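You operate a simulated robot arm through the tools that you are given. There is no shell and no other tool. Be economical: measure what you need, move in short steps, check, and stop when the job is done.

You are at the controls of a simulated robot arm. One attempt, no reset.

JOB
Brush the brown and the white onion bulb clean on the roller and put them back.
Fine: switch the roller on for it and off again; leave the third bulb muddy.

It is judged by the outcome, as a careful person would: the job done as asked, and still so three seconds after it is handed in. It fails if anything else is knocked over, pushed out of place, dropped, spilled or broken.

ROBOT AND FRAMES
A 6-joint arm with a two-finger parallel gripper, fixed in place. Base frame: the origin is at the foot of the arm, x ahead of it, y to its left, z up; the work surface is at about z = 0.004. Units: m, rad, N and s.
With the tool pointing down near the work surface it reaches from about 0.14 to 0.58 m from the base axis. Its first joint turns from -1.152 to 1.152 rad. Payload 2.1 kg.
The TCP is the grasp point between the finger pads, 0.03 m short of the fingertips. In the tool frame z runs along the fingers and y along their closing line. The gripper opens to 0.094 m. The fingers are 0.028 m wide and 0.01 m thick; the gripper's body (0.05 by 0.096 m) begins 0.055 m behind the TCP.
Orientation is that of the tool frame in the base frame, as a unit quaternion [x, y, z, w]. With the fingers straight down and closing along the base's y, the tool's x points along the base's -x, its y along +y and its z along -z.

CONTROLS
- The arm moves only by the tool step_arm. Its arguments are lists of equal length, an entry for each row: "angular": the turn, a rotation vector about the base's x, y, z in degrees, a list of three; "translation": the shift along the base's x, y, z in m, a list of three; "gripper": the closure in counts, from 0 (fully open) to 255 (shut). In form: {"angular": [[ax, ay, az], ...], "translation": [[dx, dy, dz], ...], "gripper": [gripper, ...]}. A call has 1 to 10 rows; each row is the pose to reach, as a shift and turn from the pose commanded when the call began. A row lasts 0.2 s, in which the tool goes at most 0.05 m and 0.15 rad; a call with a longer step from one row to the next is refused whole, and so is a gripper value outside its range. Where a pose cannot be reached the arm comes as near as it can. A force on the tool above 40 N (or 10 N above the force at the start of the call, whichever is more), or a blocked arm, ends the call early, and 0.2 s more pass. The fingers move at their own pace (about 0.072 m/s each) and stop on an object; they squeeze with about 41 N. The grip force told is the motor's: it shows also when the fingers shut on nothing. Time passes only in rows, and 0.2 s behind the last, so rows that repeat a pose let the fingers close. It gives the time, the measured TCP pose, the force on the tool (base axes), the opening and the grip force at its end, in the units of the frame above (readings bear some noise).
- Cameras (640 x 400 px; columns grow to the right, rows downward): "scene" is fixed at [0.0589, -0.3732, 0.4889]; the picture's right is [0.75, -0.66, 0.00], its down [-0.34, -0.39, -0.85] and it looks along [0.56, 0.64, -0.52] (base axes); focal length 362 px, centre (320, 200). "wrist" rides on the gripper at [-0.037, 0, -0.058] in the tool frame; the picture's right is [0.00, -1.00, 0.00], its down [0.97, 0.00, -0.24] and it looks along [0.24, 0.00, 0.97] (tool axes); focal length 218 px, centre (320, 200).
- grab_frame(camera): a new picture of that camera. No time passes.
- locate(camera, pixels): for up to 12 pixels [column, row] of the newest picture of that camera ("zoom" is the newest enlarged one), the place [x, y, z] in the base frame of the surface seen there, good to about 0.003 m. No time passes.
- inspect(camera, box): a new picture of the part [left, top, right, bottom] of that camera's present view, enlarged. No time passes.
- sign_off(): hands the job in; it is judged then, once.

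Go step by step. Measure first, check grasps and placings, and put right what went wrong. The budget is 80 turns and 34 pictures, counting those below and the enlarged ones. Unless the task says otherwise, let go and move clear before handing in, and close with one line.

The tools are called after ">>>" as name(argument=value, ...) on one line, values as JSON. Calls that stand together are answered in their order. step_arm: Moves the arm, as the interface text tells. Its arguments: {"type":"object","properties":{"angular":{"type":"array","items":{"type":"array","items":{"type":"number"}}},"translation":{"type":"array","items":{"type":"array","items":{"type":"number"}}},"gripper":{"type":"array","items":{"type":"number"}}},"required":["angular","translation","gripper"]} The other tools are called the same way: grab_frame (camera) takes a picture; locate (camera, pixels) gives the place of the surface under pixels of a picture; inspect (camera, box) takes an enlarged picture of a part of a camera's view; sign_off () hands the job in.

At the start:

```text
t: 0.0
tool_pos: [0.341, 0.0885, 0.281]
orientation: [0.0, 1.0, -0.001, 0.001]
force: [0.5, -0.9, -0.8]
width: 0.0938
finger_force: 0.0
```

scene: 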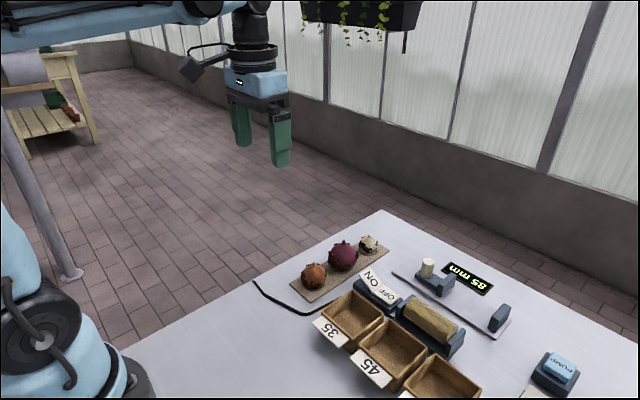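
wrist: 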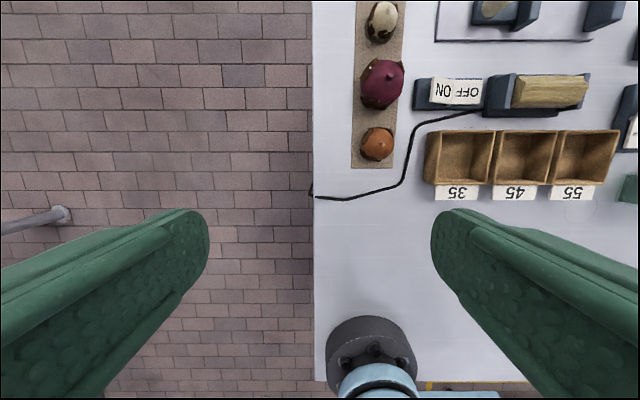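

The pictures show three bulbs on a board (scene ~313,275; 343,256; 369,243), an OFF/ON switch (~378,292) and a brush roller (~430,325). I'll enlarge to see details.

>>> inspect(camera="scene", box=[250, 200, 490, 350])

>>> inspect(camera="wrist", box=[310, 0, 630, 200])

```text
2.67 times, centred on (370, 275) of scene
```

zoom: 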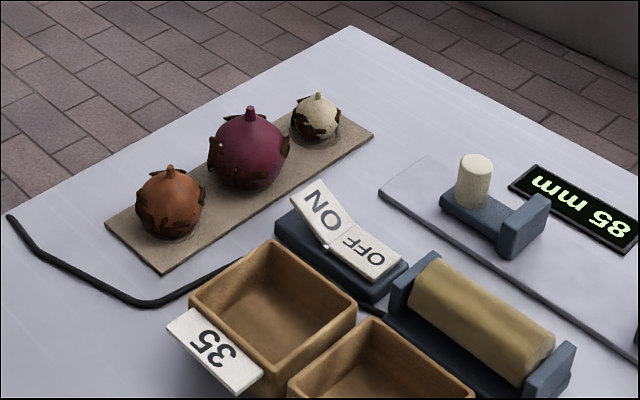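

```text
2.00 times, centred on (470, 100) of wrist
```

zoom: 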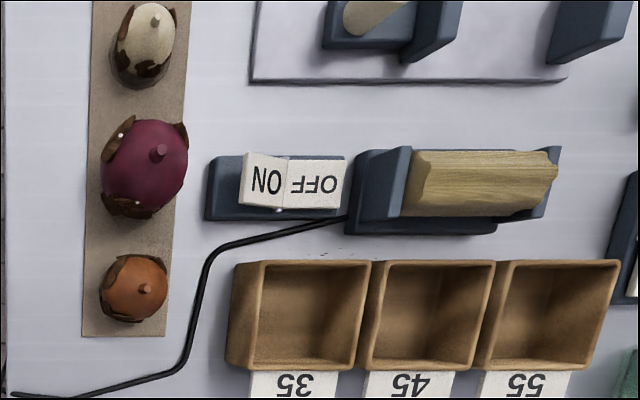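

Mud patches sit all round the bulbs; the rocker's ON half (zoom 265,180) is raised, so it's off now. I'll measure bulbs, switch and roller.

>>> locate(camera="zoom", pixels=[[143, 288], [157, 152], [152, 20], [120, 225], [262, 180], [320, 182], [225, 190], [410, 185], [480, 180], [550, 180], [480, 155], [480, 212]])

>>> inspect(camera="scene", box=[270, 220, 400, 301])

```text
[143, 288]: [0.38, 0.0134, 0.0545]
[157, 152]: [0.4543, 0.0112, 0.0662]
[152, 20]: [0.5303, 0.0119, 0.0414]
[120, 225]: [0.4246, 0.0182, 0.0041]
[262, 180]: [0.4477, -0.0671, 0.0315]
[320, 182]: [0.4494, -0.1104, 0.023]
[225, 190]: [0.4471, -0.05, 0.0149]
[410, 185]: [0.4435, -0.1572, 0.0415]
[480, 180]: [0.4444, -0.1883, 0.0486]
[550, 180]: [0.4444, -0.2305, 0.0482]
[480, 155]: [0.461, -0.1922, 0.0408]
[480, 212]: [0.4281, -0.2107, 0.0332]
```

```text
4.92 times, centred on (335, 260) of scene
```

zoom: 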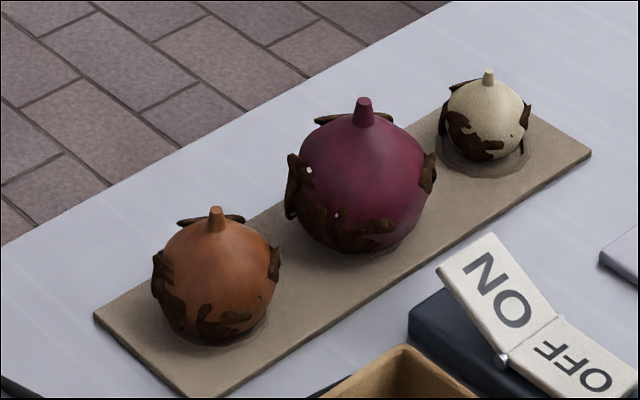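

The mud patches sit around the equator and lower half of each bulb. I'll measure outlines of brown and white bulbs and the board.

>>> locate(camera="zoom", pixels=[[215, 212], [217, 265], [160, 270], [185, 320], [225, 325], [272, 265], [488, 75], [490, 105], [448, 125], [480, 145], [524, 120], [200, 390]])

>>> inspect(camera="wrist", box=[345, 0, 473, 80])

>>> inspect(camera="wrist", box=[345, 100, 473, 180])

```text
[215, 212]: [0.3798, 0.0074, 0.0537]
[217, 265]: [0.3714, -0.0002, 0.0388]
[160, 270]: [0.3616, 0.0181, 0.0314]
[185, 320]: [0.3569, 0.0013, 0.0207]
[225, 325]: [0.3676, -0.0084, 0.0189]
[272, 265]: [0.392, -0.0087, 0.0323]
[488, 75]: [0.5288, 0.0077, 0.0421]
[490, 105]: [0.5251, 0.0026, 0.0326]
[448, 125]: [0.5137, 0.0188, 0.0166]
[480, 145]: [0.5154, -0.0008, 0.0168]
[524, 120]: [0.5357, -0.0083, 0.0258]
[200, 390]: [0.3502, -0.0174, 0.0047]
```

```text
5.00 times, centred on (409, 40) of wrist
```

zoom: 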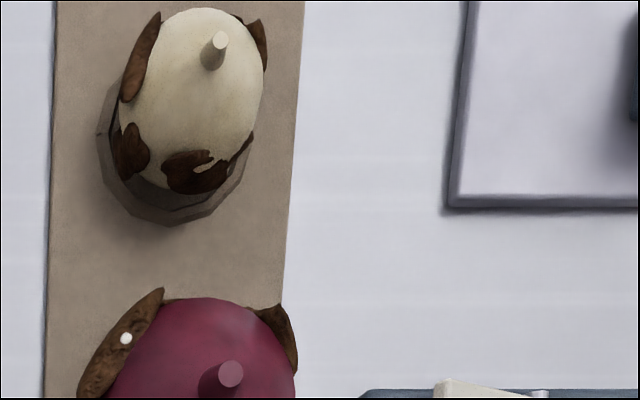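

```text
5.00 times, centred on (409, 140) of wrist
```

zoom: 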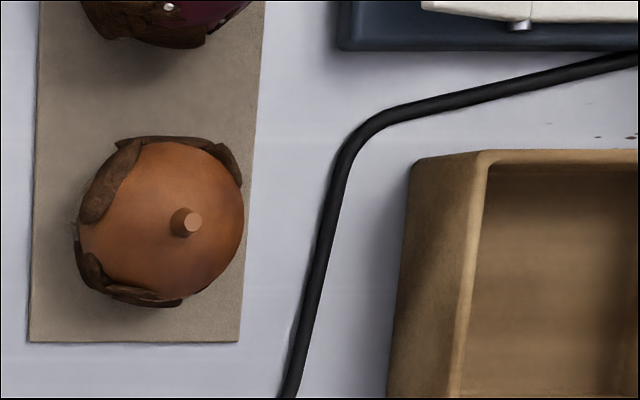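

Mud lies on the diagonals of both bulbs; the bulbs centre near (0.380,0.009) and (0.529,0.007). First I shut the gripper and go above the ON paddle (0.448,-0.065).

>>> step_arm(angular=[[0, 0, 0], [0, 0, 0], [0, 0, 0], [0, 0, 0], [0, 0, 0], [0, 0, 0], [0, 0, 0], [0, 0, 0]], translation=[[0.018, -0.025, -0.02], [0.036, -0.05, -0.045], [0.054, -0.075, -0.07], [0.072, -0.1, -0.095], [0.09, -0.125, -0.12], [0.107, -0.1525, -0.15], [0.107, -0.1525, -0.175], [0.107, -0.1525, -0.19]], gripper=[255, 255, 255, 255, 255, 255, 255, 255])

```text
t: 1.8
tool_pos: [0.4479, -0.0633, 0.0903]
orientation: [0.001, 1.0, 0.001, 0.001]
force: [0.2, -0.4, 0.3]
width: 0.0001
finger_force: 33.0
```

The shut fingertips are at z≈0.060 over the ON half. Press down slowly.

>>> step_arm(angular=[[0, 0, 0], [0, 0, 0], [0, 0, 0], [0, 0, 0], [0, 0, 0], [0, 0, 0], [0, 0, 0]], translation=[[0, 0, -0.015], [0, 0, -0.022], [0, 0, -0.026], [0, 0, -0.03], [0, 0, -0.033], [0, 0, -0.036], [0, 0, -0.038]], gripper=[255, 255, 255, 255, 255, 255, 255])

```text
t: 3.4
tool_pos: [0.448, -0.0615, 0.0521]
orientation: [0.0, 1.0, 0.0, 0.001]
force: [-0.2, 0.5, 0.5]
width: 0.0
finger_force: 32.7
```

No lasting force at tip z≈0.022; I'll check whether the rocker flipped.

>>> step_arm(angular=[[0, 0, 0], [0, 0, 0], [0, 0, 0], [0, 0, 0]], translation=[[0, 0, 0.03], [0, 0, 0.06], [-0.02, 0.03, 0.09], [-0.04, 0.06, 0.1]], gripper=[255, 255, 255, 60])

>>> inspect(camera="scene", box=[340, 245, 500, 345])

```text
t: 4.4
tool_pos: [0.4075, -0.0024, 0.1531]
orientation: [0.0, 1.0, 0.0, 0.001]
force: [0.1, -0.4, 0.3]
width: 0.053
finger_force: 0.0
```

```text
4.00 times, centred on (420, 295) of scene
```

zoom: 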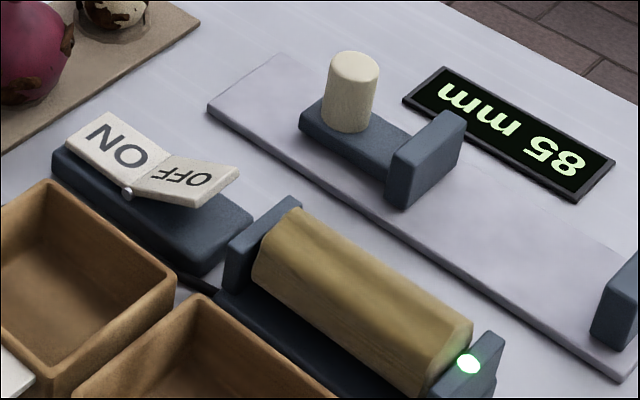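

Rocker flipped and the roller lamp (zoom 468,363) is green: it's on. I'll measure roller geometry and view the brown bulb from above.

>>> locate(camera="zoom", pixels=[[275, 205], [240, 245], [295, 212], [462, 320], [365, 270], [360, 285], [330, 300], [465, 345], [485, 345], [290, 340], [265, 280], [190, 345]])

>>> grab_frame(camera="wrist")

```text
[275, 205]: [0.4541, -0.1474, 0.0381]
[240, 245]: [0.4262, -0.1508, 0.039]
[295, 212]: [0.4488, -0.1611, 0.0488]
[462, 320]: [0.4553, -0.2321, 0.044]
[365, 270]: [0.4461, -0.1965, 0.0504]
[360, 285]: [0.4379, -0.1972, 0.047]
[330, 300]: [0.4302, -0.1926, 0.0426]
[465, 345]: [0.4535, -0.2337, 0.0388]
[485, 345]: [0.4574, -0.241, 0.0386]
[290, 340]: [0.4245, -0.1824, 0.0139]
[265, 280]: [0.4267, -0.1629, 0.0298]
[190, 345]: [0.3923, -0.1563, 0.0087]
```

```text
25 pictures are left
```

wrist: 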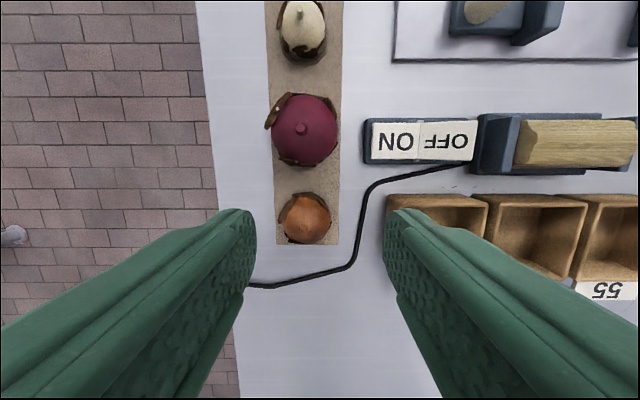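

Roller: axis x≈0.443, top z≈0.050, y -0.160…-0.232. I'll turn the tool -45° (covering the mud at 45°/225°, exposing the other two) and hover over the brown bulb at (0.380,0.010).

>>> step_arm(angular=[[0, 0, -7.5], [0, 0, -15], [0, 0, -22.5], [0, 0, -30], [0, 0, -37.5], [0, 0, -45], [0, 0, -45]], translation=[[-0.005, 0.002, 0], [-0.01, 0.005, 0], [-0.015, 0.007, -0.005], [-0.02, 0.01, -0.015], [-0.025, 0.012, -0.03], [-0.028, 0.013, -0.04], [-0.028, 0.013, -0.05]], gripper=[85, 85, 85, 85, 85, 85, 85])

>>> grab_frame(camera="wrist")

```text
t: 6.0
tool_pos: [0.3813, 0.0099, 0.1013]
orientation: [0.383, 0.924, -0.001, 0.002]
force: [0.0, 0.2, -0.7]
width: 0.0627
finger_force: 0.1
```

```text
24 pictures are left
```

wrist: 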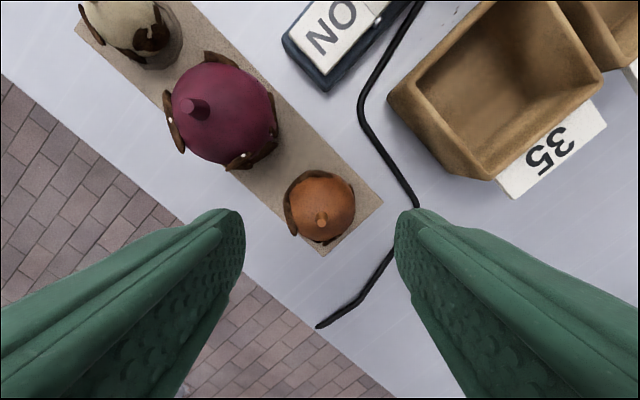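

The bulb is centred between the fingers (column ~320), with the big patch facing the left finger. Descend to TCP z≈0.047 and close.

>>> step_arm(angular=[[0, 0, 0], [0, 0, 0], [0, 0, 0], [0, 0, 0], [0, 0, 0], [0, 0, 0], [0, 0, 0]], translation=[[-0.001, 0, -0.02], [-0.001, 0, -0.04], [-0.001, 0, -0.054], [-0.001, 0, -0.054], [-0.001, 0, -0.054], [-0.001, 0, -0.054], [-0.001, 0, -0.054]], gripper=[85, 85, 85, 130, 180, 220, 220])

```text
t: 7.6
tool_pos: [0.3791, 0.0087, 0.048]
orientation: [0.383, 0.924, 0.0, 0.001]
force: [1.2, 0.2, -0.9]
width: 0.0428
finger_force: 40.8
```

Gripped at width 0.0428. Lift and carry over the roller while turning back so the closing line lies along the roller.

>>> step_arm(angular=[[0, 0, 0], [0, 0, 0], [0, 0, 0], [0, 0, 7.5], [0, 0, 15], [0, 0, 22.5], [0, 0, 30], [0, 0, 37.5], [0, 0, 45], [0, 0, 45]], translation=[[0, 0, 0.03], [0, 0, 0.06], [0, 0, 0.09], [0.01, -0.03, 0.1], [0.02, -0.06, 0.1], [0.03, -0.09, 0.1], [0.04, -0.12, 0.1], [0.05, -0.15, 0.1], [0.06, -0.18, 0.1], [0.064, -0.205, 0.1]], gripper=[220, 220, 220, 220, 220, 220, 220, 220, 220, 220])

>>> inspect(camera="scene", box=[320, 170, 560, 320])

```text
t: 9.8
tool_pos: [0.4434, -0.1949, 0.1463]
orientation: [-0.001, 1.0, 0.0, 0.0]
force: [0.0, -0.9, -0.6]
width: 0.043
finger_force: 41.0
```

```text
2.67 times, centred on (440, 245) of scene
```

zoom: 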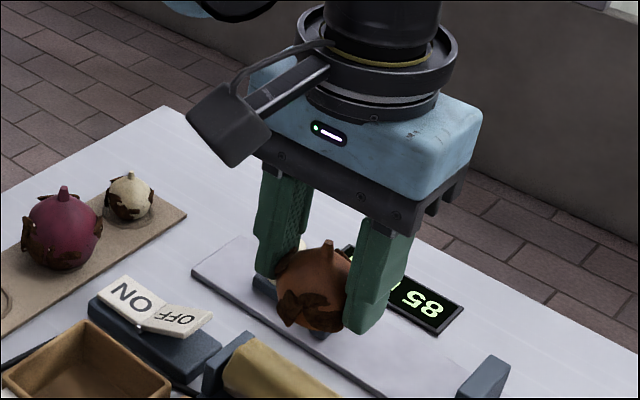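

The brown bulb is held with a mud patch facing -x low. A black box on the wrist (zoom 230,125) could matter when tilting, so I'll measure it and the crates.

>>> locate(camera="zoom", pixels=[[205, 110], [230, 150], [245, 110], [300, 75], [310, 165], [380, 200], [85, 325], [170, 375], [238, 340], [305, 310], [300, 270], [330, 245]])

```text
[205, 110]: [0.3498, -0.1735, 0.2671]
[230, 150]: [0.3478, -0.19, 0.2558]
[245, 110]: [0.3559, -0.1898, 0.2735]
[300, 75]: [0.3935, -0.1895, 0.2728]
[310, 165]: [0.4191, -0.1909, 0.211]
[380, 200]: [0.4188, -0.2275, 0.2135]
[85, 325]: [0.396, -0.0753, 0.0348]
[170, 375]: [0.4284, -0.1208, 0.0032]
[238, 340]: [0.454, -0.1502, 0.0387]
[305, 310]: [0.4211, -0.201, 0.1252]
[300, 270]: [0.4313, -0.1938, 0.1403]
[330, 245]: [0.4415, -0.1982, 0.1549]
```

The box will stay clear of the crates (rims ~0.035) at a 50° tilt. Now tilt outward 50° and stand just above the roller.

>>> step_arm(angular=[[0, -8.3, 0], [0, -16.6, 0], [0, -25, 0], [0, -33.3, 0], [0, -41.6, 0], [0, -50, 0], [0, -50, 0]], translation=[[-0.003, 0, 0], [-0.006, 0, -0.005], [-0.009, 0, -0.015], [-0.012, 0, -0.025], [-0.015, 0, -0.035], [-0.015, 0, -0.045], [-0.015, 0, -0.05]], gripper=[220, 220, 220, 220, 220, 220, 220])

>>> inspect(camera="scene", box=[320, 220, 560, 370])

```text
t: 11.4
tool_pos: [0.4287, -0.1953, 0.0974]
orientation: [0.0, 0.906, 0.0, 0.424]
force: [-0.1, 0.8, -0.1]
width: 0.0429
finger_force: 40.9
```

```text
2.67 times, centred on (440, 295) of scene
```

zoom: 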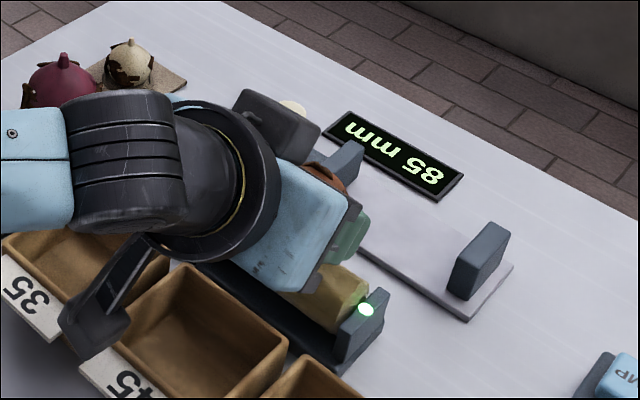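

Clear of everything; the bulb is about 12 mm above the roller. Lower gently until contact, watching the force.

>>> step_arm(angular=[[0, 0, 0], [0, 0, 0], [0, 0, 0], [0, 0, 0]], translation=[[0, 0, -0.006], [0, 0, -0.009], [0, 0, -0.011], [0, 0, -0.012]], gripper=[220, 220, 220, 220])

```text
t: 12.4
tool_pos: [0.4272, -0.1972, 0.0852]
orientation: [0.0, 0.905, 0.001, 0.425]
force: [5.6, -0.2, 12.6]
width: 0.0431
finger_force: 41.2
```

Contact with 12.6 N. Sweep the bulb over the roller crown to brush this face from low side to equator.

>>> step_arm(angular=[[0, 0, 0], [0, 0, 0], [0, 0, 0], [0, 0, 0], [0, 0, 0], [0, 0, 0], [0, 0, 0], [0, 0, 0], [0, 0, 0], [0, 0, 0]], translation=[[0.0035, 0, -0.0002], [0.007, 0, -0.0006], [0.0105, 0, -0.0014], [0.014, 0, -0.0025], [0.0175, 0, -0.004], [0.0205, 0, -0.0058], [0.0235, 0, -0.008], [0.0235, 0, -0.008], [0.0205, 0, -0.0058], [0.0175, 0, -0.004]], gripper=[220, 220, 220, 220, 220, 220, 220, 220, 220, 220])

```text
t: 14.6
tool_pos: [0.445, -0.1947, 0.0817]
orientation: [0.001, 0.906, 0.0, 0.423]
force: [-0.1, -0.2, -0.7]
width: 0.043
finger_force: 40.5
```

Force vanished at the flank, so the sweep was a bit shallow there. Repeat the arc about 1.5–2 mm deeper.

>>> step_arm(angular=[[0, 0, 0], [0, 0, 0], [0, 0, 0], [0, 0, 0], [0, 0, 0], [0, 0, 0], [0, 0, 0], [0, 0, 0]], translation=[[0.002, 0, -0.0032], [0.0049, 0, -0.0051], [0.0049, 0, -0.0051], [0.002, 0, -0.0032], [-0.001, 0, -0.0017], [-0.0042, 0, -0.0003], [-0.0074, 0, 0.0008], [-0.0108, 0, 0.0016]], gripper=[220, 220, 220, 220, 220, 220, 220, 220])

```text
t: 16.4
tool_pos: [0.4341, -0.1971, 0.0849]
orientation: [0.001, 0.905, -0.001, 0.426]
force: [14.3, 0.7, 26.1]
width: 0.0429
finger_force: 41.3
```

Firm contact (26 N). Lift, tilt back upright and look at that face.

>>> step_arm(angular=[[0, 0, 0], [0, 8.3, 0], [0, 16.6, 0], [0, 25, 0], [0, 33.3, 0], [0, 41.6, 0], [0, 50, 0]], translation=[[0, 0, 0.02], [0, 0, 0.04], [0.003, 0, 0.05], [0.006, 0, 0.055], [0.008, 0, 0.06], [0.01, 0, 0.065], [0.01, 0, 0.07]], gripper=[220, 220, 220, 220, 220, 220, 220])

>>> inspect(camera="scene", box=[390, 230, 518, 310])

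```text
t: 18.0
tool_pos: [0.4442, -0.1966, 0.154]
orientation: [0.001, 1.0, 0.0, -0.001]
force: [0.1, -0.1, -0.9]
width: 0.0429
finger_force: 41.4
```

```text
5.00 times, centred on (454, 270) of scene
```

zoom: 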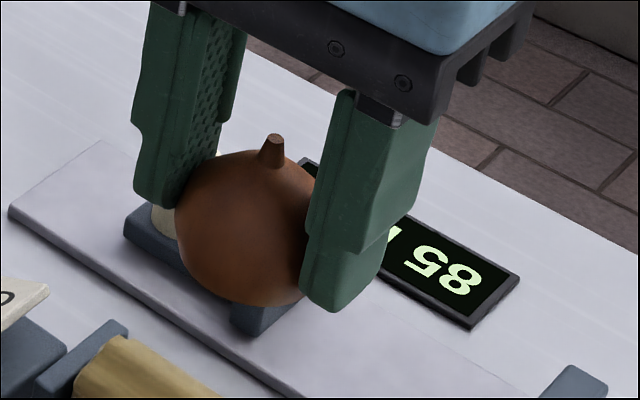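

The -x face is clean now. Next the opposite face: tilt inward 40° above the roller.

>>> step_arm(angular=[[0, 8, 0], [0, 16, 0], [0, 24, 0], [0, 32, 0], [0, 40, 0], [0, 40, 0]], translation=[[0.001, 0, -0.01], [0.002, 0, -0.02], [0.003, 0, -0.03], [0.004, 0, -0.04], [0.004, 0, -0.05], [0.004, 0, -0.054]], gripper=[220, 220, 220, 220, 220, 220])

>>> inspect(camera="scene", box=[380, 240, 540, 340])

```text
t: 19.4
tool_pos: [0.4479, -0.1985, 0.1169]
orientation: [-0.001, 0.972, -0.003, -0.234]
force: [0.4, -0.9, -0.2]
width: 0.043
finger_force: 41.3
out of reach, approached as far as the arm can: row 4, 5, 6
```

```text
4.00 times, centred on (460, 290) of scene
```

zoom: 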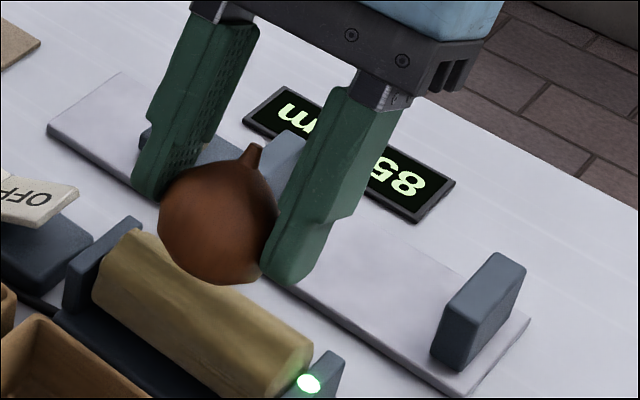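

Inward tilt stopped at about 27°. I'll back it off by 13° to see where the command stands.

>>> step_arm(angular=[[0, -7, 0], [0, -13, 0]], translation=[[0, 0, 0], [0, 0, 0]], gripper=[220, 220])

```text
t: 20.0
tool_pos: [0.4462, -0.1978, 0.117]
orientation: [-0.001, 0.993, -0.003, -0.121]
force: [0.8, -0.1, -0.9]
width: 0.0429
finger_force: 40.8
```

The command follows the reached pose (now 14° tilt). I'll use 25° and work the bulb on the roller's -x flank instead.

>>> step_arm(angular=[[0, 5.5, 0], [0, 11, 0], [0, 11, 0], [0, 11, 0]], translation=[[0, 0, -0.005], [-0.003, 0.001, -0.012], [-0.005, 0.002, -0.018], [-0.005, 0.002, -0.022]], gripper=[220, 220, 220, 220])

```text
t: 21.0
tool_pos: [0.4419, -0.1951, 0.0983]
orientation: [-0.001, 0.976, -0.003, -0.217]
force: [0.1, -0.1, -1.2]
width: 0.0427
finger_force: 40.8
```

25° holds. Lower to contact on the -x flank and sweep.

>>> step_arm(angular=[[0, 0, 0], [0, 0, 0], [0, 0, 0], [0, 0, 0], [0, 0, 0]], translation=[[0, 0, -0.005], [-0.001, 0, -0.0085], [-0.0037, 0, -0.0096], [-0.0065, 0, -0.011], [-0.0095, 0, -0.0128]], gripper=[220, 220, 220, 220, 220])

```text
t: 22.2
tool_pos: [0.4305, -0.1959, 0.0851]
orientation: [0.0, 0.975, -0.002, -0.221]
force: [-21.4, 0.4, 20.7]
width: 0.0431
finger_force: 41.3
```

Good contact (~30 N) at the flank. Continue further round and back.

>>> step_arm(angular=[[0, 0, 0], [0, 0, 0], [0, 0, 0], [0, 0, 0], [0, 0, 0], [0, 0, 0], [0, 0, 0], [0, 0, 0]], translation=[[-0.0025, 0, -0.0014], [-0.0048, 0, -0.0033], [-0.0065, 0, -0.0053], [-0.0048, 0, -0.0033], [-0.0025, 0, -0.0014], [0, 0, 0.0002], [0.003, 0, 0.002], [0.006, 0, 0.0035]], gripper=[220, 220, 220, 220, 220, 220, 220, 220])

```text
t: 24.0
tool_pos: [0.4355, -0.195, 0.088]
orientation: [0.001, 0.975, -0.002, -0.221]
force: [-22.4, -1.0, 18.4]
width: 0.043
finger_force: 41.1
```

Firm contact throughout. Lift, level the tool, and look at that face with the wrist camera.

>>> step_arm(angular=[[0, 0, 0], [0, -8, 0], [0, -16, 0], [0, -25.3, 0], [0, -25.3, 0]], translation=[[0, 0, 0.02], [0, 0, 0.035], [0, 0, 0.05], [0, 0, 0.06], [0, 0, 0.06]], gripper=[220, 220, 220, 220, 220])

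>>> inspect(camera="wrist", box=[200, 160, 440, 310])

```text
refused: row 4 steps farther than a row can; nothing moved
```

```text
2.67 times, centred on (320, 235) of wrist
```

zoom: 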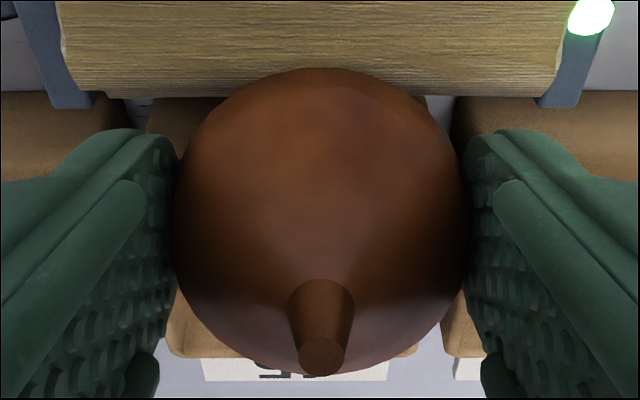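

The visible face looks clean. Lift and level (gentler rows).

>>> step_arm(angular=[[0, 0, 0], [0, -8, 0], [0, -16, 0], [0, -24, 0], [0, -25.5, 0]], translation=[[0, 0, 0.02], [0, 0, 0.035], [0, 0, 0.05], [0, 0, 0.06], [0, 0, 0.06]], gripper=[220, 220, 220, 220, 220])

>>> inspect(camera="wrist", box=[200, 160, 440, 310])

```text
t: 25.2
tool_pos: [0.4397, -0.1959, 0.1479]
orientation: [0.0, 1.0, -0.003, 0.006]
force: [0.1, 0.8, 0.0]
width: 0.0428
finger_force: 40.8
```

```text
2.67 times, centred on (320, 235) of wrist
```

zoom: 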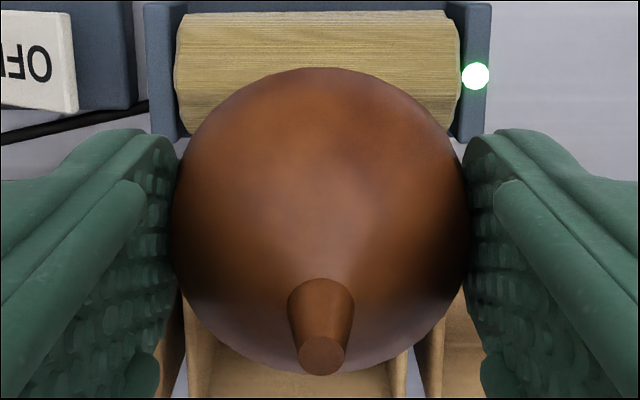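

The visible face is clean. I'll check the stem's place relative to the TCP to see if the bulb has tipped in the grip.

>>> locate(camera="zoom", pixels=[[322, 352], [320, 290], [320, 200], [320, 120]])

```text
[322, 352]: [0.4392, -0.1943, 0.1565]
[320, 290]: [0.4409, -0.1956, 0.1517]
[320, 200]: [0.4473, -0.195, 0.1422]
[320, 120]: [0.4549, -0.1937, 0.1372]
```

The stem is right above the TCP, so no tipping. Carry it back over its dimple at yaw -45°.

>>> step_arm(angular=[[0, 0.7, 0], [0, 0.7, -7.5], [0, 0.7, -15], [0, 0.7, -22.5], [0, 0.7, -30], [0, 0.7, -37.5], [0, 0.7, -45], [0, 0.7, -45], [0, 0.7, -45]], translation=[[-0.008, 0.025, 0], [-0.016, 0.055, 0], [-0.025, 0.085, 0], [-0.033, 0.115, 0], [-0.042, 0.145, 0], [-0.05, 0.175, 0], [-0.06, 0.205, 0], [-0.06, 0.205, -0.03], [-0.06, 0.205, -0.06]], gripper=[220, 220, 220, 220, 220, 220, 220, 220, 220])

```text
t: 27.2
tool_pos: [0.3765, 0.0098, 0.0866]
orientation: [0.383, 0.924, -0.003, -0.003]
force: [-1.3, -0.5, -0.3]
width: 0.0428
finger_force: 40.8
```

At (0.3765,0.0098,0.087); shift +2 mm in x and lower to the seat, watching the force.

>>> step_arm(angular=[[0, 0, 0], [0, 0, 0], [0, 0, 0], [0, 0, 0]], translation=[[0.002, -0.001, -0.02], [0.002, -0.001, -0.032], [0.002, -0.001, -0.036], [0.002, -0.001, -0.0385]], gripper=[220, 220, 220, 220])

```text
t: 28.2
tool_pos: [0.3791, 0.0096, 0.0484]
orientation: [0.383, 0.924, -0.003, -0.003]
force: [0.6, 0.8, -0.7]
width: 0.0429
finger_force: 40.6
```

Back at its original height. Open, rise to clear, and begin rotating to +45°.

>>> step_arm(angular=[[0, 0, 0], [0, 0, 0], [0, 0, 0], [0, 0, 0], [0, 0, 0], [0, 0, 0], [0, 0, 8.5], [0, 0, 17], [0, 0, 25], [0, 0, 33]], translation=[[0, 0, 0], [0, 0, 0], [0, 0, 0], [0, 0, 0.02], [0, 0, 0.04], [0, 0, 0.055], [0, 0, 0.06], [0, 0, 0.06], [0, 0, 0.06], [0, 0, 0.06]], gripper=[180, 120, 85, 85, 85, 85, 85, 85, 85, 85])

>>> step_arm(angular=[[0, 0, 8.5], [0, 0, 17], [0, 0, 25.5], [0, 0, 34], [0, 0, 42.5], [0, 0, 51], [0, 0, 57]], translation=[[0, 0, 0], [0, 0, 0], [0, 0, 0], [0, 0, 0], [0, 0, 0], [0, 0, 0], [0, 0, 0]], gripper=[85, 85, 85, 85, 85, 85, 85])

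>>> grab_frame(camera="wrist")

>>> inspect(camera="scene", box=[270, 220, 400, 301])

```text
t: 30.4
tool_pos: [0.3809, 0.0092, 0.1088]
orientation: [0.103, 0.995, -0.004, -0.002]
force: [0.1, 1.1, 0.3]
width: 0.0628
finger_force: 0.0
```

```text
t: 32.0
tool_pos: [0.3801, 0.0072, 0.1088]
orientation: [-0.384, 0.923, -0.005, 0.0]
force: [1.0, 0.1, 0.2]
width: 0.0626
finger_force: 0.1
```

```text
17 pictures are left
```

wrist: 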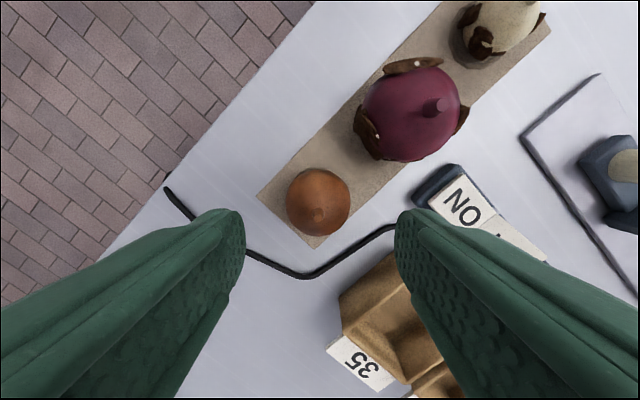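

```text
4.92 times, centred on (335, 260) of scene
```

zoom: 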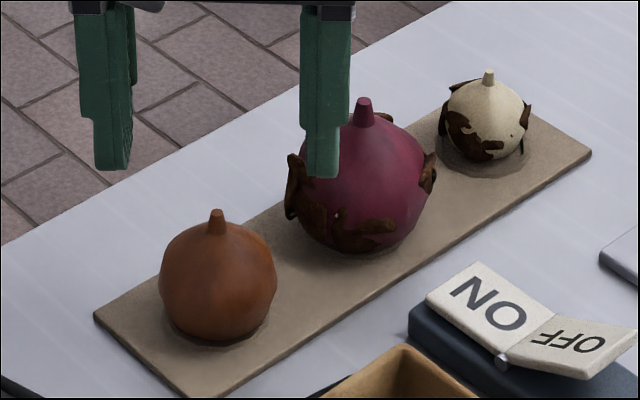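

The brown bulb shows no mud from either camera (patch at 45° would be at wrist ~(322,172)). I'll enlarge to be sure.

>>> inspect(camera="wrist", box=[260, 150, 380, 250])

```text
4.00 times, centred on (320, 200) of wrist
```

zoom: 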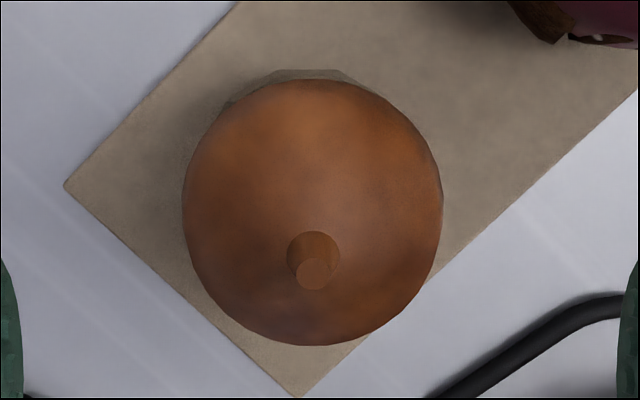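

Brown is fully clean and seated. Next the white bulb at (0.5295,0.009): move above it at this yaw.

>>> step_arm(angular=[[0, 0, 0], [0, 0, 0], [0, 0, 0], [0, 0, 0], [0, 0, 0], [0, 0, 0]], translation=[[0.01, 0, 0.015], [0.045, 0.0, 0.015], [0.08, 0.0, 0.015], [0.115, 0.0005, 0.015], [0.149, 0.0005, 0.01], [0.149, 0.0005, -0.01]], gripper=[85, 85, 85, 85, 85, 85])

>>> grab_frame(camera="wrist")

```text
t: 33.4
tool_pos: [0.5282, 0.0101, 0.0983]
orientation: [-0.383, 0.924, -0.005, 0.0]
force: [0.1, -0.1, 0.5]
width: 0.0628
finger_force: 0.1
```

```text
14 pictures are left
```

wrist: 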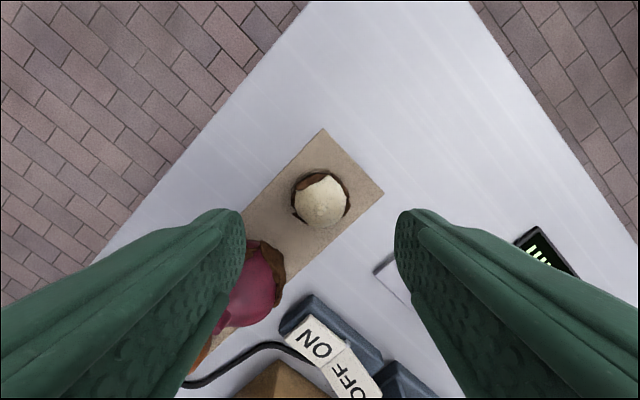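

The white bulb is centred (column ~321). Descend to z≈0.0455 and close.

>>> step_arm(angular=[[0, 0, 0], [0, 0, 0], [0, 0, 0], [0, 0, 0], [0, 0, 0], [0, 0, 0], [0, 0, 0]], translation=[[0.0005, -0.0005, -0.02], [0.0005, -0.0005, -0.04], [0.0005, -0.0005, -0.053], [0.0005, -0.0005, -0.053], [0.0005, -0.0005, -0.053], [0.0005, -0.0005, -0.053], [0.0005, -0.0005, -0.053]], gripper=[85, 85, 85, 130, 180, 230, 230])

```text
t: 35.0
tool_pos: [0.5298, 0.0095, 0.0454]
orientation: [-0.382, 0.924, -0.005, 0.0]
force: [1.0, -0.3, 0.5]
width: 0.0321
finger_force: 40.8
```

Gripped at width 0.0321 (r≈0.016). Lift and carry above the roller, turning -45°.

>>> step_arm(angular=[[0, 0, 0], [0, 0, 0], [0, 0, 0], [0, 0, -7.5], [0, 0, -15], [0, 0, -22.5], [0, 0, -30], [0, 0, -37.5], [0, 0, -45], [0, 0, -45]], translation=[[0, 0, 0.03], [0, 0, 0.065], [0, 0, 0.1], [-0.012, -0.03, 0.105], [-0.026, -0.06, 0.105], [-0.039, -0.09, 0.105], [-0.052, -0.12, 0.105], [-0.065, -0.15, 0.105], [-0.079, -0.18, 0.105], [-0.087, -0.2055, 0.105]], gripper=[230, 230, 230, 230, 230, 230, 230, 230, 230, 230])

>>> inspect(camera="scene", box=[390, 230, 518, 310])

```text
t: 37.2
tool_pos: [0.442, -0.1974, 0.1514]
orientation: [0.0, 1.0, -0.004, -0.002]
force: [0.4, 0.5, 0.1]
width: 0.0321
finger_force: 41.0
```

```text
5.00 times, centred on (454, 270) of scene
```

zoom: 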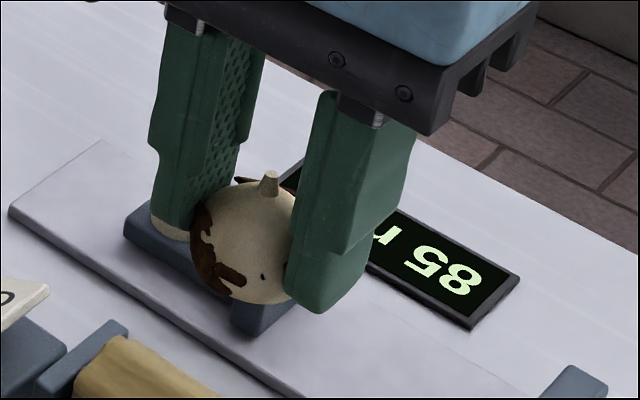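

A mud patch faces the camera (zoom 220,270). Tilt outward 50° and hover over the roller.

>>> step_arm(angular=[[0, -8.3, 0], [0, -16.6, 0], [0, -25, 0], [0, -33.3, 0], [0, -41.6, 0], [0, -50, 0], [0, -50, 0], [0, -50, 0]], translation=[[-0.003, 0, 0], [-0.006, 0, -0.008], [-0.009, 0, -0.018], [-0.012, 0, -0.028], [-0.015, 0, -0.038], [-0.017, 0.0005, -0.048], [-0.017, 0.0005, -0.056], [-0.017, 0.0005, -0.062]], gripper=[230, 230, 230, 230, 230, 230, 230, 230])

```text
t: 39.0
tool_pos: [0.4247, -0.1966, 0.09]
orientation: [0.003, 0.907, -0.005, 0.422]
force: [-0.7, -0.5, 0.2]
width: 0.032
finger_force: 40.7
```

Hovering about 8 mm over contact. Lower gently until force shows.

>>> step_arm(angular=[[0, 0, 0], [0, 0, 0], [0, 0, 0], [0, 0, 0]], translation=[[0, 0, -0.005], [0, 0, -0.007], [0, 0, -0.008], [0, 0, -0.009]], gripper=[230, 230, 230, 230])

```text
t: 40.0
tool_pos: [0.4258, -0.1973, 0.0808]
orientation: [0.003, 0.906, -0.005, 0.423]
force: [-1.9, -3.1, 35.6]
width: 0.032
finger_force: 41.0
```

Contact at 35 N, a bit firm: ease 1 mm and sweep toward the +x flank and back.

>>> step_arm(angular=[[0, 0, 0], [0, 0, 0], [0, 0, 0], [0, 0, 0], [0, 0, 0], [0, 0, 0]], translation=[[0, 0, 0.001], [0.003, 0, 0.0008], [0.006, 0, 0.0003], [0.009, 0, -0.0004], [0.012, 0, -0.0014], [0.015, 0, -0.0027]], gripper=[230, 230, 230, 230, 230, 230])

```text
t: 41.4
tool_pos: [0.4409, -0.1964, 0.0777]
orientation: [0.002, 0.907, -0.005, 0.421]
force: [-0.2, -0.4, -0.5]
width: 0.0316
finger_force: 41.3
```

Contact lost at the flank; press in ~2 mm along the normal and come back along the arc.

>>> step_arm(angular=[[0, 0, 0], [0, 0, 0], [0, 0, 0], [0, 0, 0]], translation=[[-0.0004, 0, -0.001], [-0.0008, 0, -0.0018], [0.0012, 0, -0.003], [0.0032, 0, -0.0044]], gripper=[230, 230, 230, 230])

```text
t: 42.4
tool_pos: [0.4453, -0.1962, 0.0732]
orientation: [0.002, 0.907, -0.004, 0.421]
force: [10.6, -0.7, 9.3]
width: 0.032
finger_force: 41.2
```

Contact again (14 N). Sweep back up the arc with light pressure.

>>> step_arm(angular=[[0, 0, 0], [0, 0, 0], [0, 0, 0], [0, 0, 0], [0, 0, 0], [0, 0, 0], [0, 0, 0], [0, 0, 0]], translation=[[0, 0, 0], [0.002, 0, -0.0016], [0.002, 0, -0.0016], [0, 0, 0], [-0.0024, 0, 0.0014], [-0.005, 0, 0.0027], [-0.008, 0, 0.004], [-0.011, 0, 0.005]], gripper=[230, 230, 230, 230, 230, 230, 230, 230])

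```text
t: 44.2
tool_pos: [0.4336, -0.1958, 0.0791]
orientation: [0.004, 0.905, -0.004, 0.425]
force: [25.6, 2.1, 22.0]
width: 0.0315
finger_force: 40.6
```

Firm brushing (~34 N). Lift, level and look at this face.

>>> step_arm(angular=[[0, 0, 0], [0, 8.3, 0], [0, 16.6, 0], [0, 25, 0], [0, 33.3, 0], [0, 41.6, 0], [0, 50, 0]], translation=[[0, 0, 0.02], [0, 0, 0.04], [0.003, 0, 0.05], [0.006, 0, 0.055], [0.008, 0, 0.06], [0.01, 0, 0.065], [0.01, 0, 0.07]], gripper=[230, 230, 230, 230, 230, 230, 230])

>>> inspect(camera="scene", box=[390, 230, 518, 310])

>>> inspect(camera="wrist", box=[200, 160, 440, 310])

```text
t: 45.8
tool_pos: [0.4444, -0.1972, 0.1483]
orientation: [0.0, 1.0, -0.004, -0.002]
force: [-0.2, -1.0, 0.8]
width: 0.0313
finger_force: 41.2
```

```text
5.00 times, centred on (454, 270) of scene
```

zoom: 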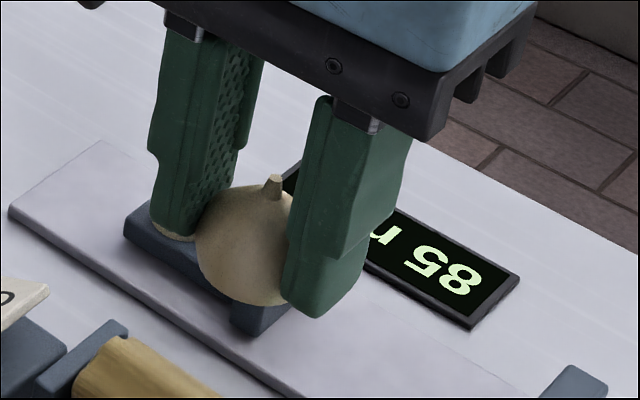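

```text
2.67 times, centred on (320, 235) of wrist
```

zoom: 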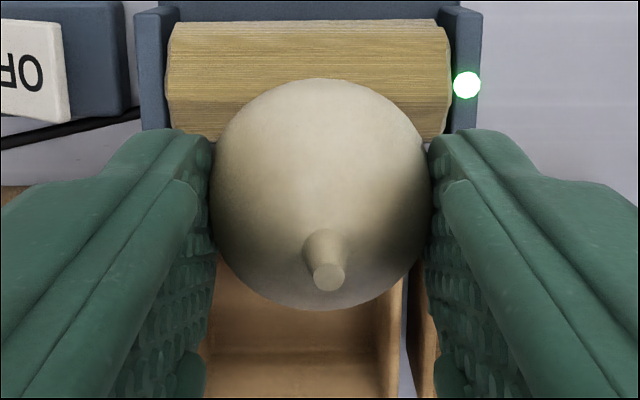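

The white bulb already shows no mud from either side. Check for slip by locating the stem.

>>> locate(camera="zoom", pixels=[[328, 275], [320, 240], [320, 130], [330, 290]])

```text
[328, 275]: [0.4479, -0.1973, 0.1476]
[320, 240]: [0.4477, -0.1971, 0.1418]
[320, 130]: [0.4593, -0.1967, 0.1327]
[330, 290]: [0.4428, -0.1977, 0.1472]
```

Stem upright above the TCP, maybe slid up 2 mm. Carry it back over its dimple at yaw +45°.

>>> step_arm(angular=[[0, 0, 0], [0, 0, 7.5], [0, 0, 15], [0, 0, 22.5], [0, 0, 30], [0, 0, 37.5], [0, 0, 45], [0, 0, 45], [0, 0, 45]], translation=[[0.01, 0.025, 0], [0.022, 0.055, 0], [0.035, 0.085, 0], [0.048, 0.115, 0], [0.061, 0.145, 0], [0.074, 0.175, 0], [0.0865, 0.206, 0], [0.0865, 0.206, -0.035], [0.0865, 0.206, -0.07]], gripper=[230, 230, 230, 230, 230, 230, 230, 230, 230])

```text
t: 47.8
tool_pos: [0.5307, 0.0104, 0.0759]
orientation: [-0.384, 0.924, -0.005, 0.0]
force: [0.2, 0.4, 0.3]
width: 0.0316
finger_force: 41.3
```

Over the dimple at (0.5307,0.0104). Lower gently to z≈0.045.

>>> step_arm(angular=[[0, 0, 0], [0, 0, 0], [0, 0, 0], [0, 0, 0]], translation=[[-0.0005, -0.0005, -0.015], [-0.0005, -0.0005, -0.025], [-0.0005, -0.0005, -0.029], [-0.0005, -0.0005, -0.031]], gripper=[230, 230, 230, 230])

```text
t: 48.8
tool_pos: [0.5285, 0.01, 0.046]
orientation: [-0.383, 0.924, -0.006, 0.0]
force: [0.1, 0.3, -0.1]
width: 0.0312
finger_force: 41.2
```

No contact force yet; lower 3 mm more in small steps to find the seat.

>>> step_arm(angular=[[0, 0, 0], [0, 0, 0], [0, 0, 0]], translation=[[0.0005, 0, -0.001], [0.0005, 0, -0.002], [0.0005, 0, -0.003]], gripper=[230, 230, 230])

```text
t: 49.6
tool_pos: [0.5289, 0.0105, 0.0442]
orientation: [-0.382, 0.924, -0.005, 0.001]
force: [-0.7, 1.0, 22.7]
width: 0.0314
finger_force: 41.5
```

Seated (22.7 N). Ease up 1 mm, open and rise clear.

>>> step_arm(angular=[[0, 0, 0], [0, 0, 0], [0, 0, 0], [0, 0, 0], [0, 0, 0], [0, 0, 0], [0, 0, 0], [0, 0, 0]], translation=[[0, 0, 0.0012], [0, 0, 0.0012], [0, 0, 0.0012], [0, 0, 0.0012], [0, 0, 0.02], [0, 0, 0.045], [0, 0, 0.07], [0, 0, 0.085]], gripper=[230, 180, 120, 85, 85, 85, 85, 85])

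>>> inspect(camera="wrist", box=[240, 120, 400, 240])

>>> inspect(camera="scene", box=[270, 220, 400, 301])

```text
t: 51.4
tool_pos: [0.5288, 0.007, 0.1295]
orientation: [-0.383, 0.924, -0.005, 0.001]
force: [-0.1, 0.1, 0.0]
width: 0.0629
finger_force: 0.1
```

```text
3.33 times, centred on (320, 180) of wrist
```

zoom: 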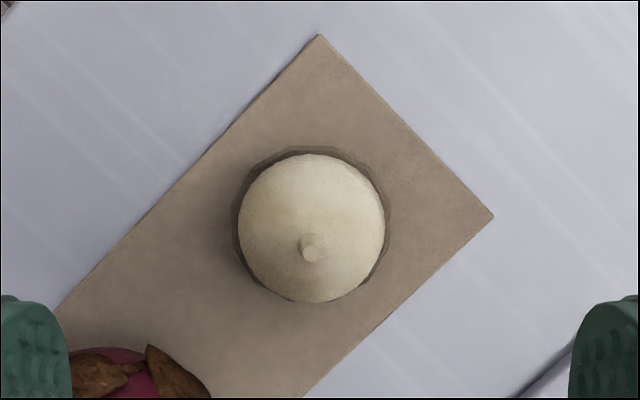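

```text
4.92 times, centred on (335, 260) of scene
```

zoom: 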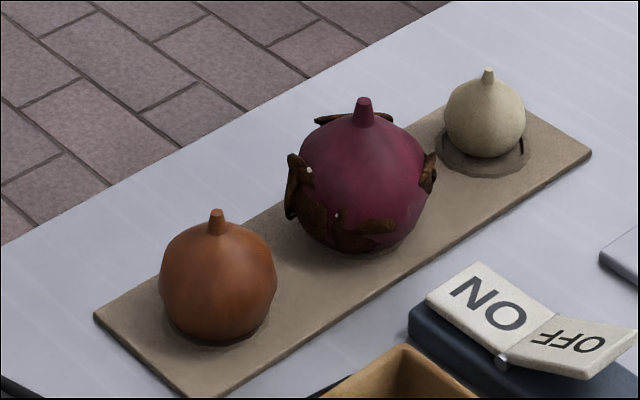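

Both are clean and seated; the purple is untouched and muddy. Now shut the gripper, turn back and go above the raised OFF half (0.448,-0.112).

>>> step_arm(angular=[[0, 0, -7.5], [0, 0, -15], [0, 0, -22.5], [0, 0, -30], [0, 0, -37.5], [0, 0, -45], [0, 0, -45], [0, 0, -45]], translation=[[-0.013, -0.02, 0], [-0.027, -0.04, 0], [-0.04, -0.06, 0], [-0.054, -0.08, 0], [-0.067, -0.1, 0], [-0.081, -0.121, 0], [-0.081, -0.121, -0.02], [-0.081, -0.121, -0.04]], gripper=[120, 160, 200, 255, 255, 255, 255, 255])

```text
t: 53.2
tool_pos: [0.4475, -0.1125, 0.0882]
orientation: [0.001, 1.0, -0.004, -0.002]
force: [0.3, -0.4, -0.6]
width: 0.0
finger_force: 32.8
```

Over the OFF half with shut tips at z≈0.058. Press down to tip z≈0.022.

>>> step_arm(angular=[[0, 0, 0], [0, 0, 0], [0, 0, 0], [0, 0, 0], [0, 0, 0], [0, 0, 0], [0, 0, 0]], translation=[[0, 0, -0.013], [0, 0, -0.02], [0, 0, -0.025], [0, 0, -0.029], [0, 0, -0.032], [0, 0, -0.035], [0, 0, -0.037]], gripper=[255, 255, 255, 255, 255, 255, 255])

>>> step_arm(angular=[[0, 0, 0], [0, 0, 0], [0, 0, 0], [0, 0, 0], [0, 0, 0], [0, 0, 0]], translation=[[0, 0, 0.03], [0, 0, 0.06], [0, 0, 0.09], [-0.03, 0.03, 0.12], [-0.06, 0.06, 0.14], [-0.09, 0.09, 0.16]], gripper=[255, 255, 255, 255, 255, 255])

>>> grab_frame(camera="scene")

>>> inspect(camera="scene", box=[340, 245, 500, 345])

```text
t: 54.8
tool_pos: [0.4475, -0.1126, 0.0516]
orientation: [0.0, 1.0, -0.004, -0.002]
force: [0.8, 0.5, 0.5]
width: 0.0
finger_force: 33.1
```

```text
refused: row 4 steps farther than a row can; nothing moved
```

```text
8 pictures are left
```

scene: 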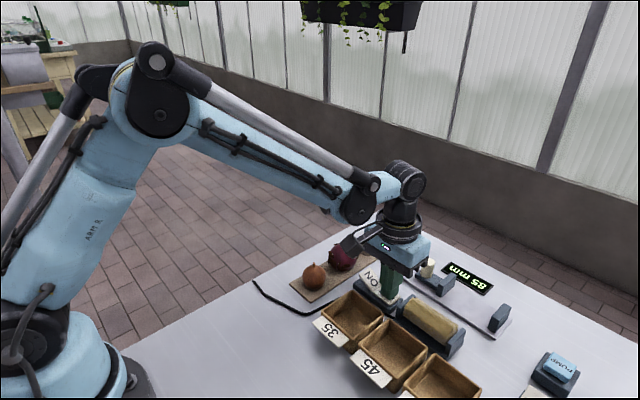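

```text
4.00 times, centred on (420, 295) of scene
```

zoom: 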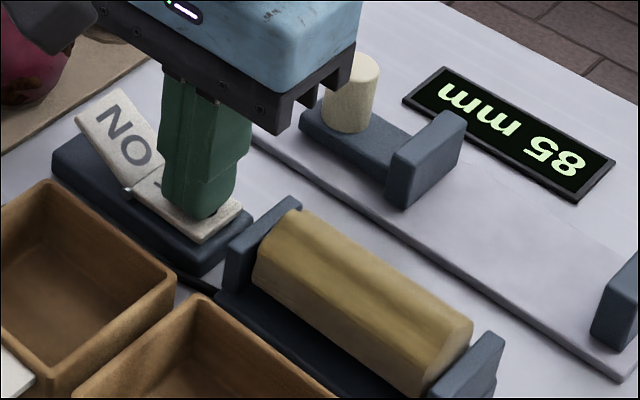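

The rocker is flipped to OFF and the green lamp is dark. The retreat was refused, so rise straight up and clear in smaller steps.

>>> step_arm(angular=[[0, 0, 0], [0, 0, 0], [0, 0, 0], [0, 0, 0], [0, 0, 0], [0, 0, 0]], translation=[[0, 0, 0.03], [0, 0, 0.06], [0, 0, 0.1], [0, 0, 0.14], [-0.025, 0.02, 0.16], [-0.05, 0.04, 0.18]], gripper=[255, 255, 255, 255, 200, 150])

>>> inspect(camera="scene", box=[260, 210, 520, 372])

```text
t: 56.2
tool_pos: [0.3977, -0.0724, 0.2321]
orientation: [-0.001, 1.0, -0.005, -0.002]
force: [-0.4, -0.5, 0.2]
width: 0.0387
finger_force: 0.1
```

```text
2.46 times, centred on (390, 291) of scene
```

zoom: 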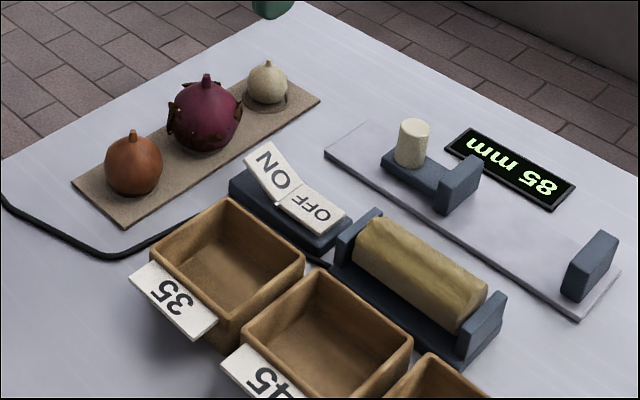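

Everything is in place: brown and white are clean in their dimples, purple is still muddy, the roller is off and the arm is clear. Handing in.

>>> sign_off()

```text
The job is handed in.
```

The brown and white bulbs are brushed clean and back in their places, the purple bulb is still muddy, and the roller is switched off.
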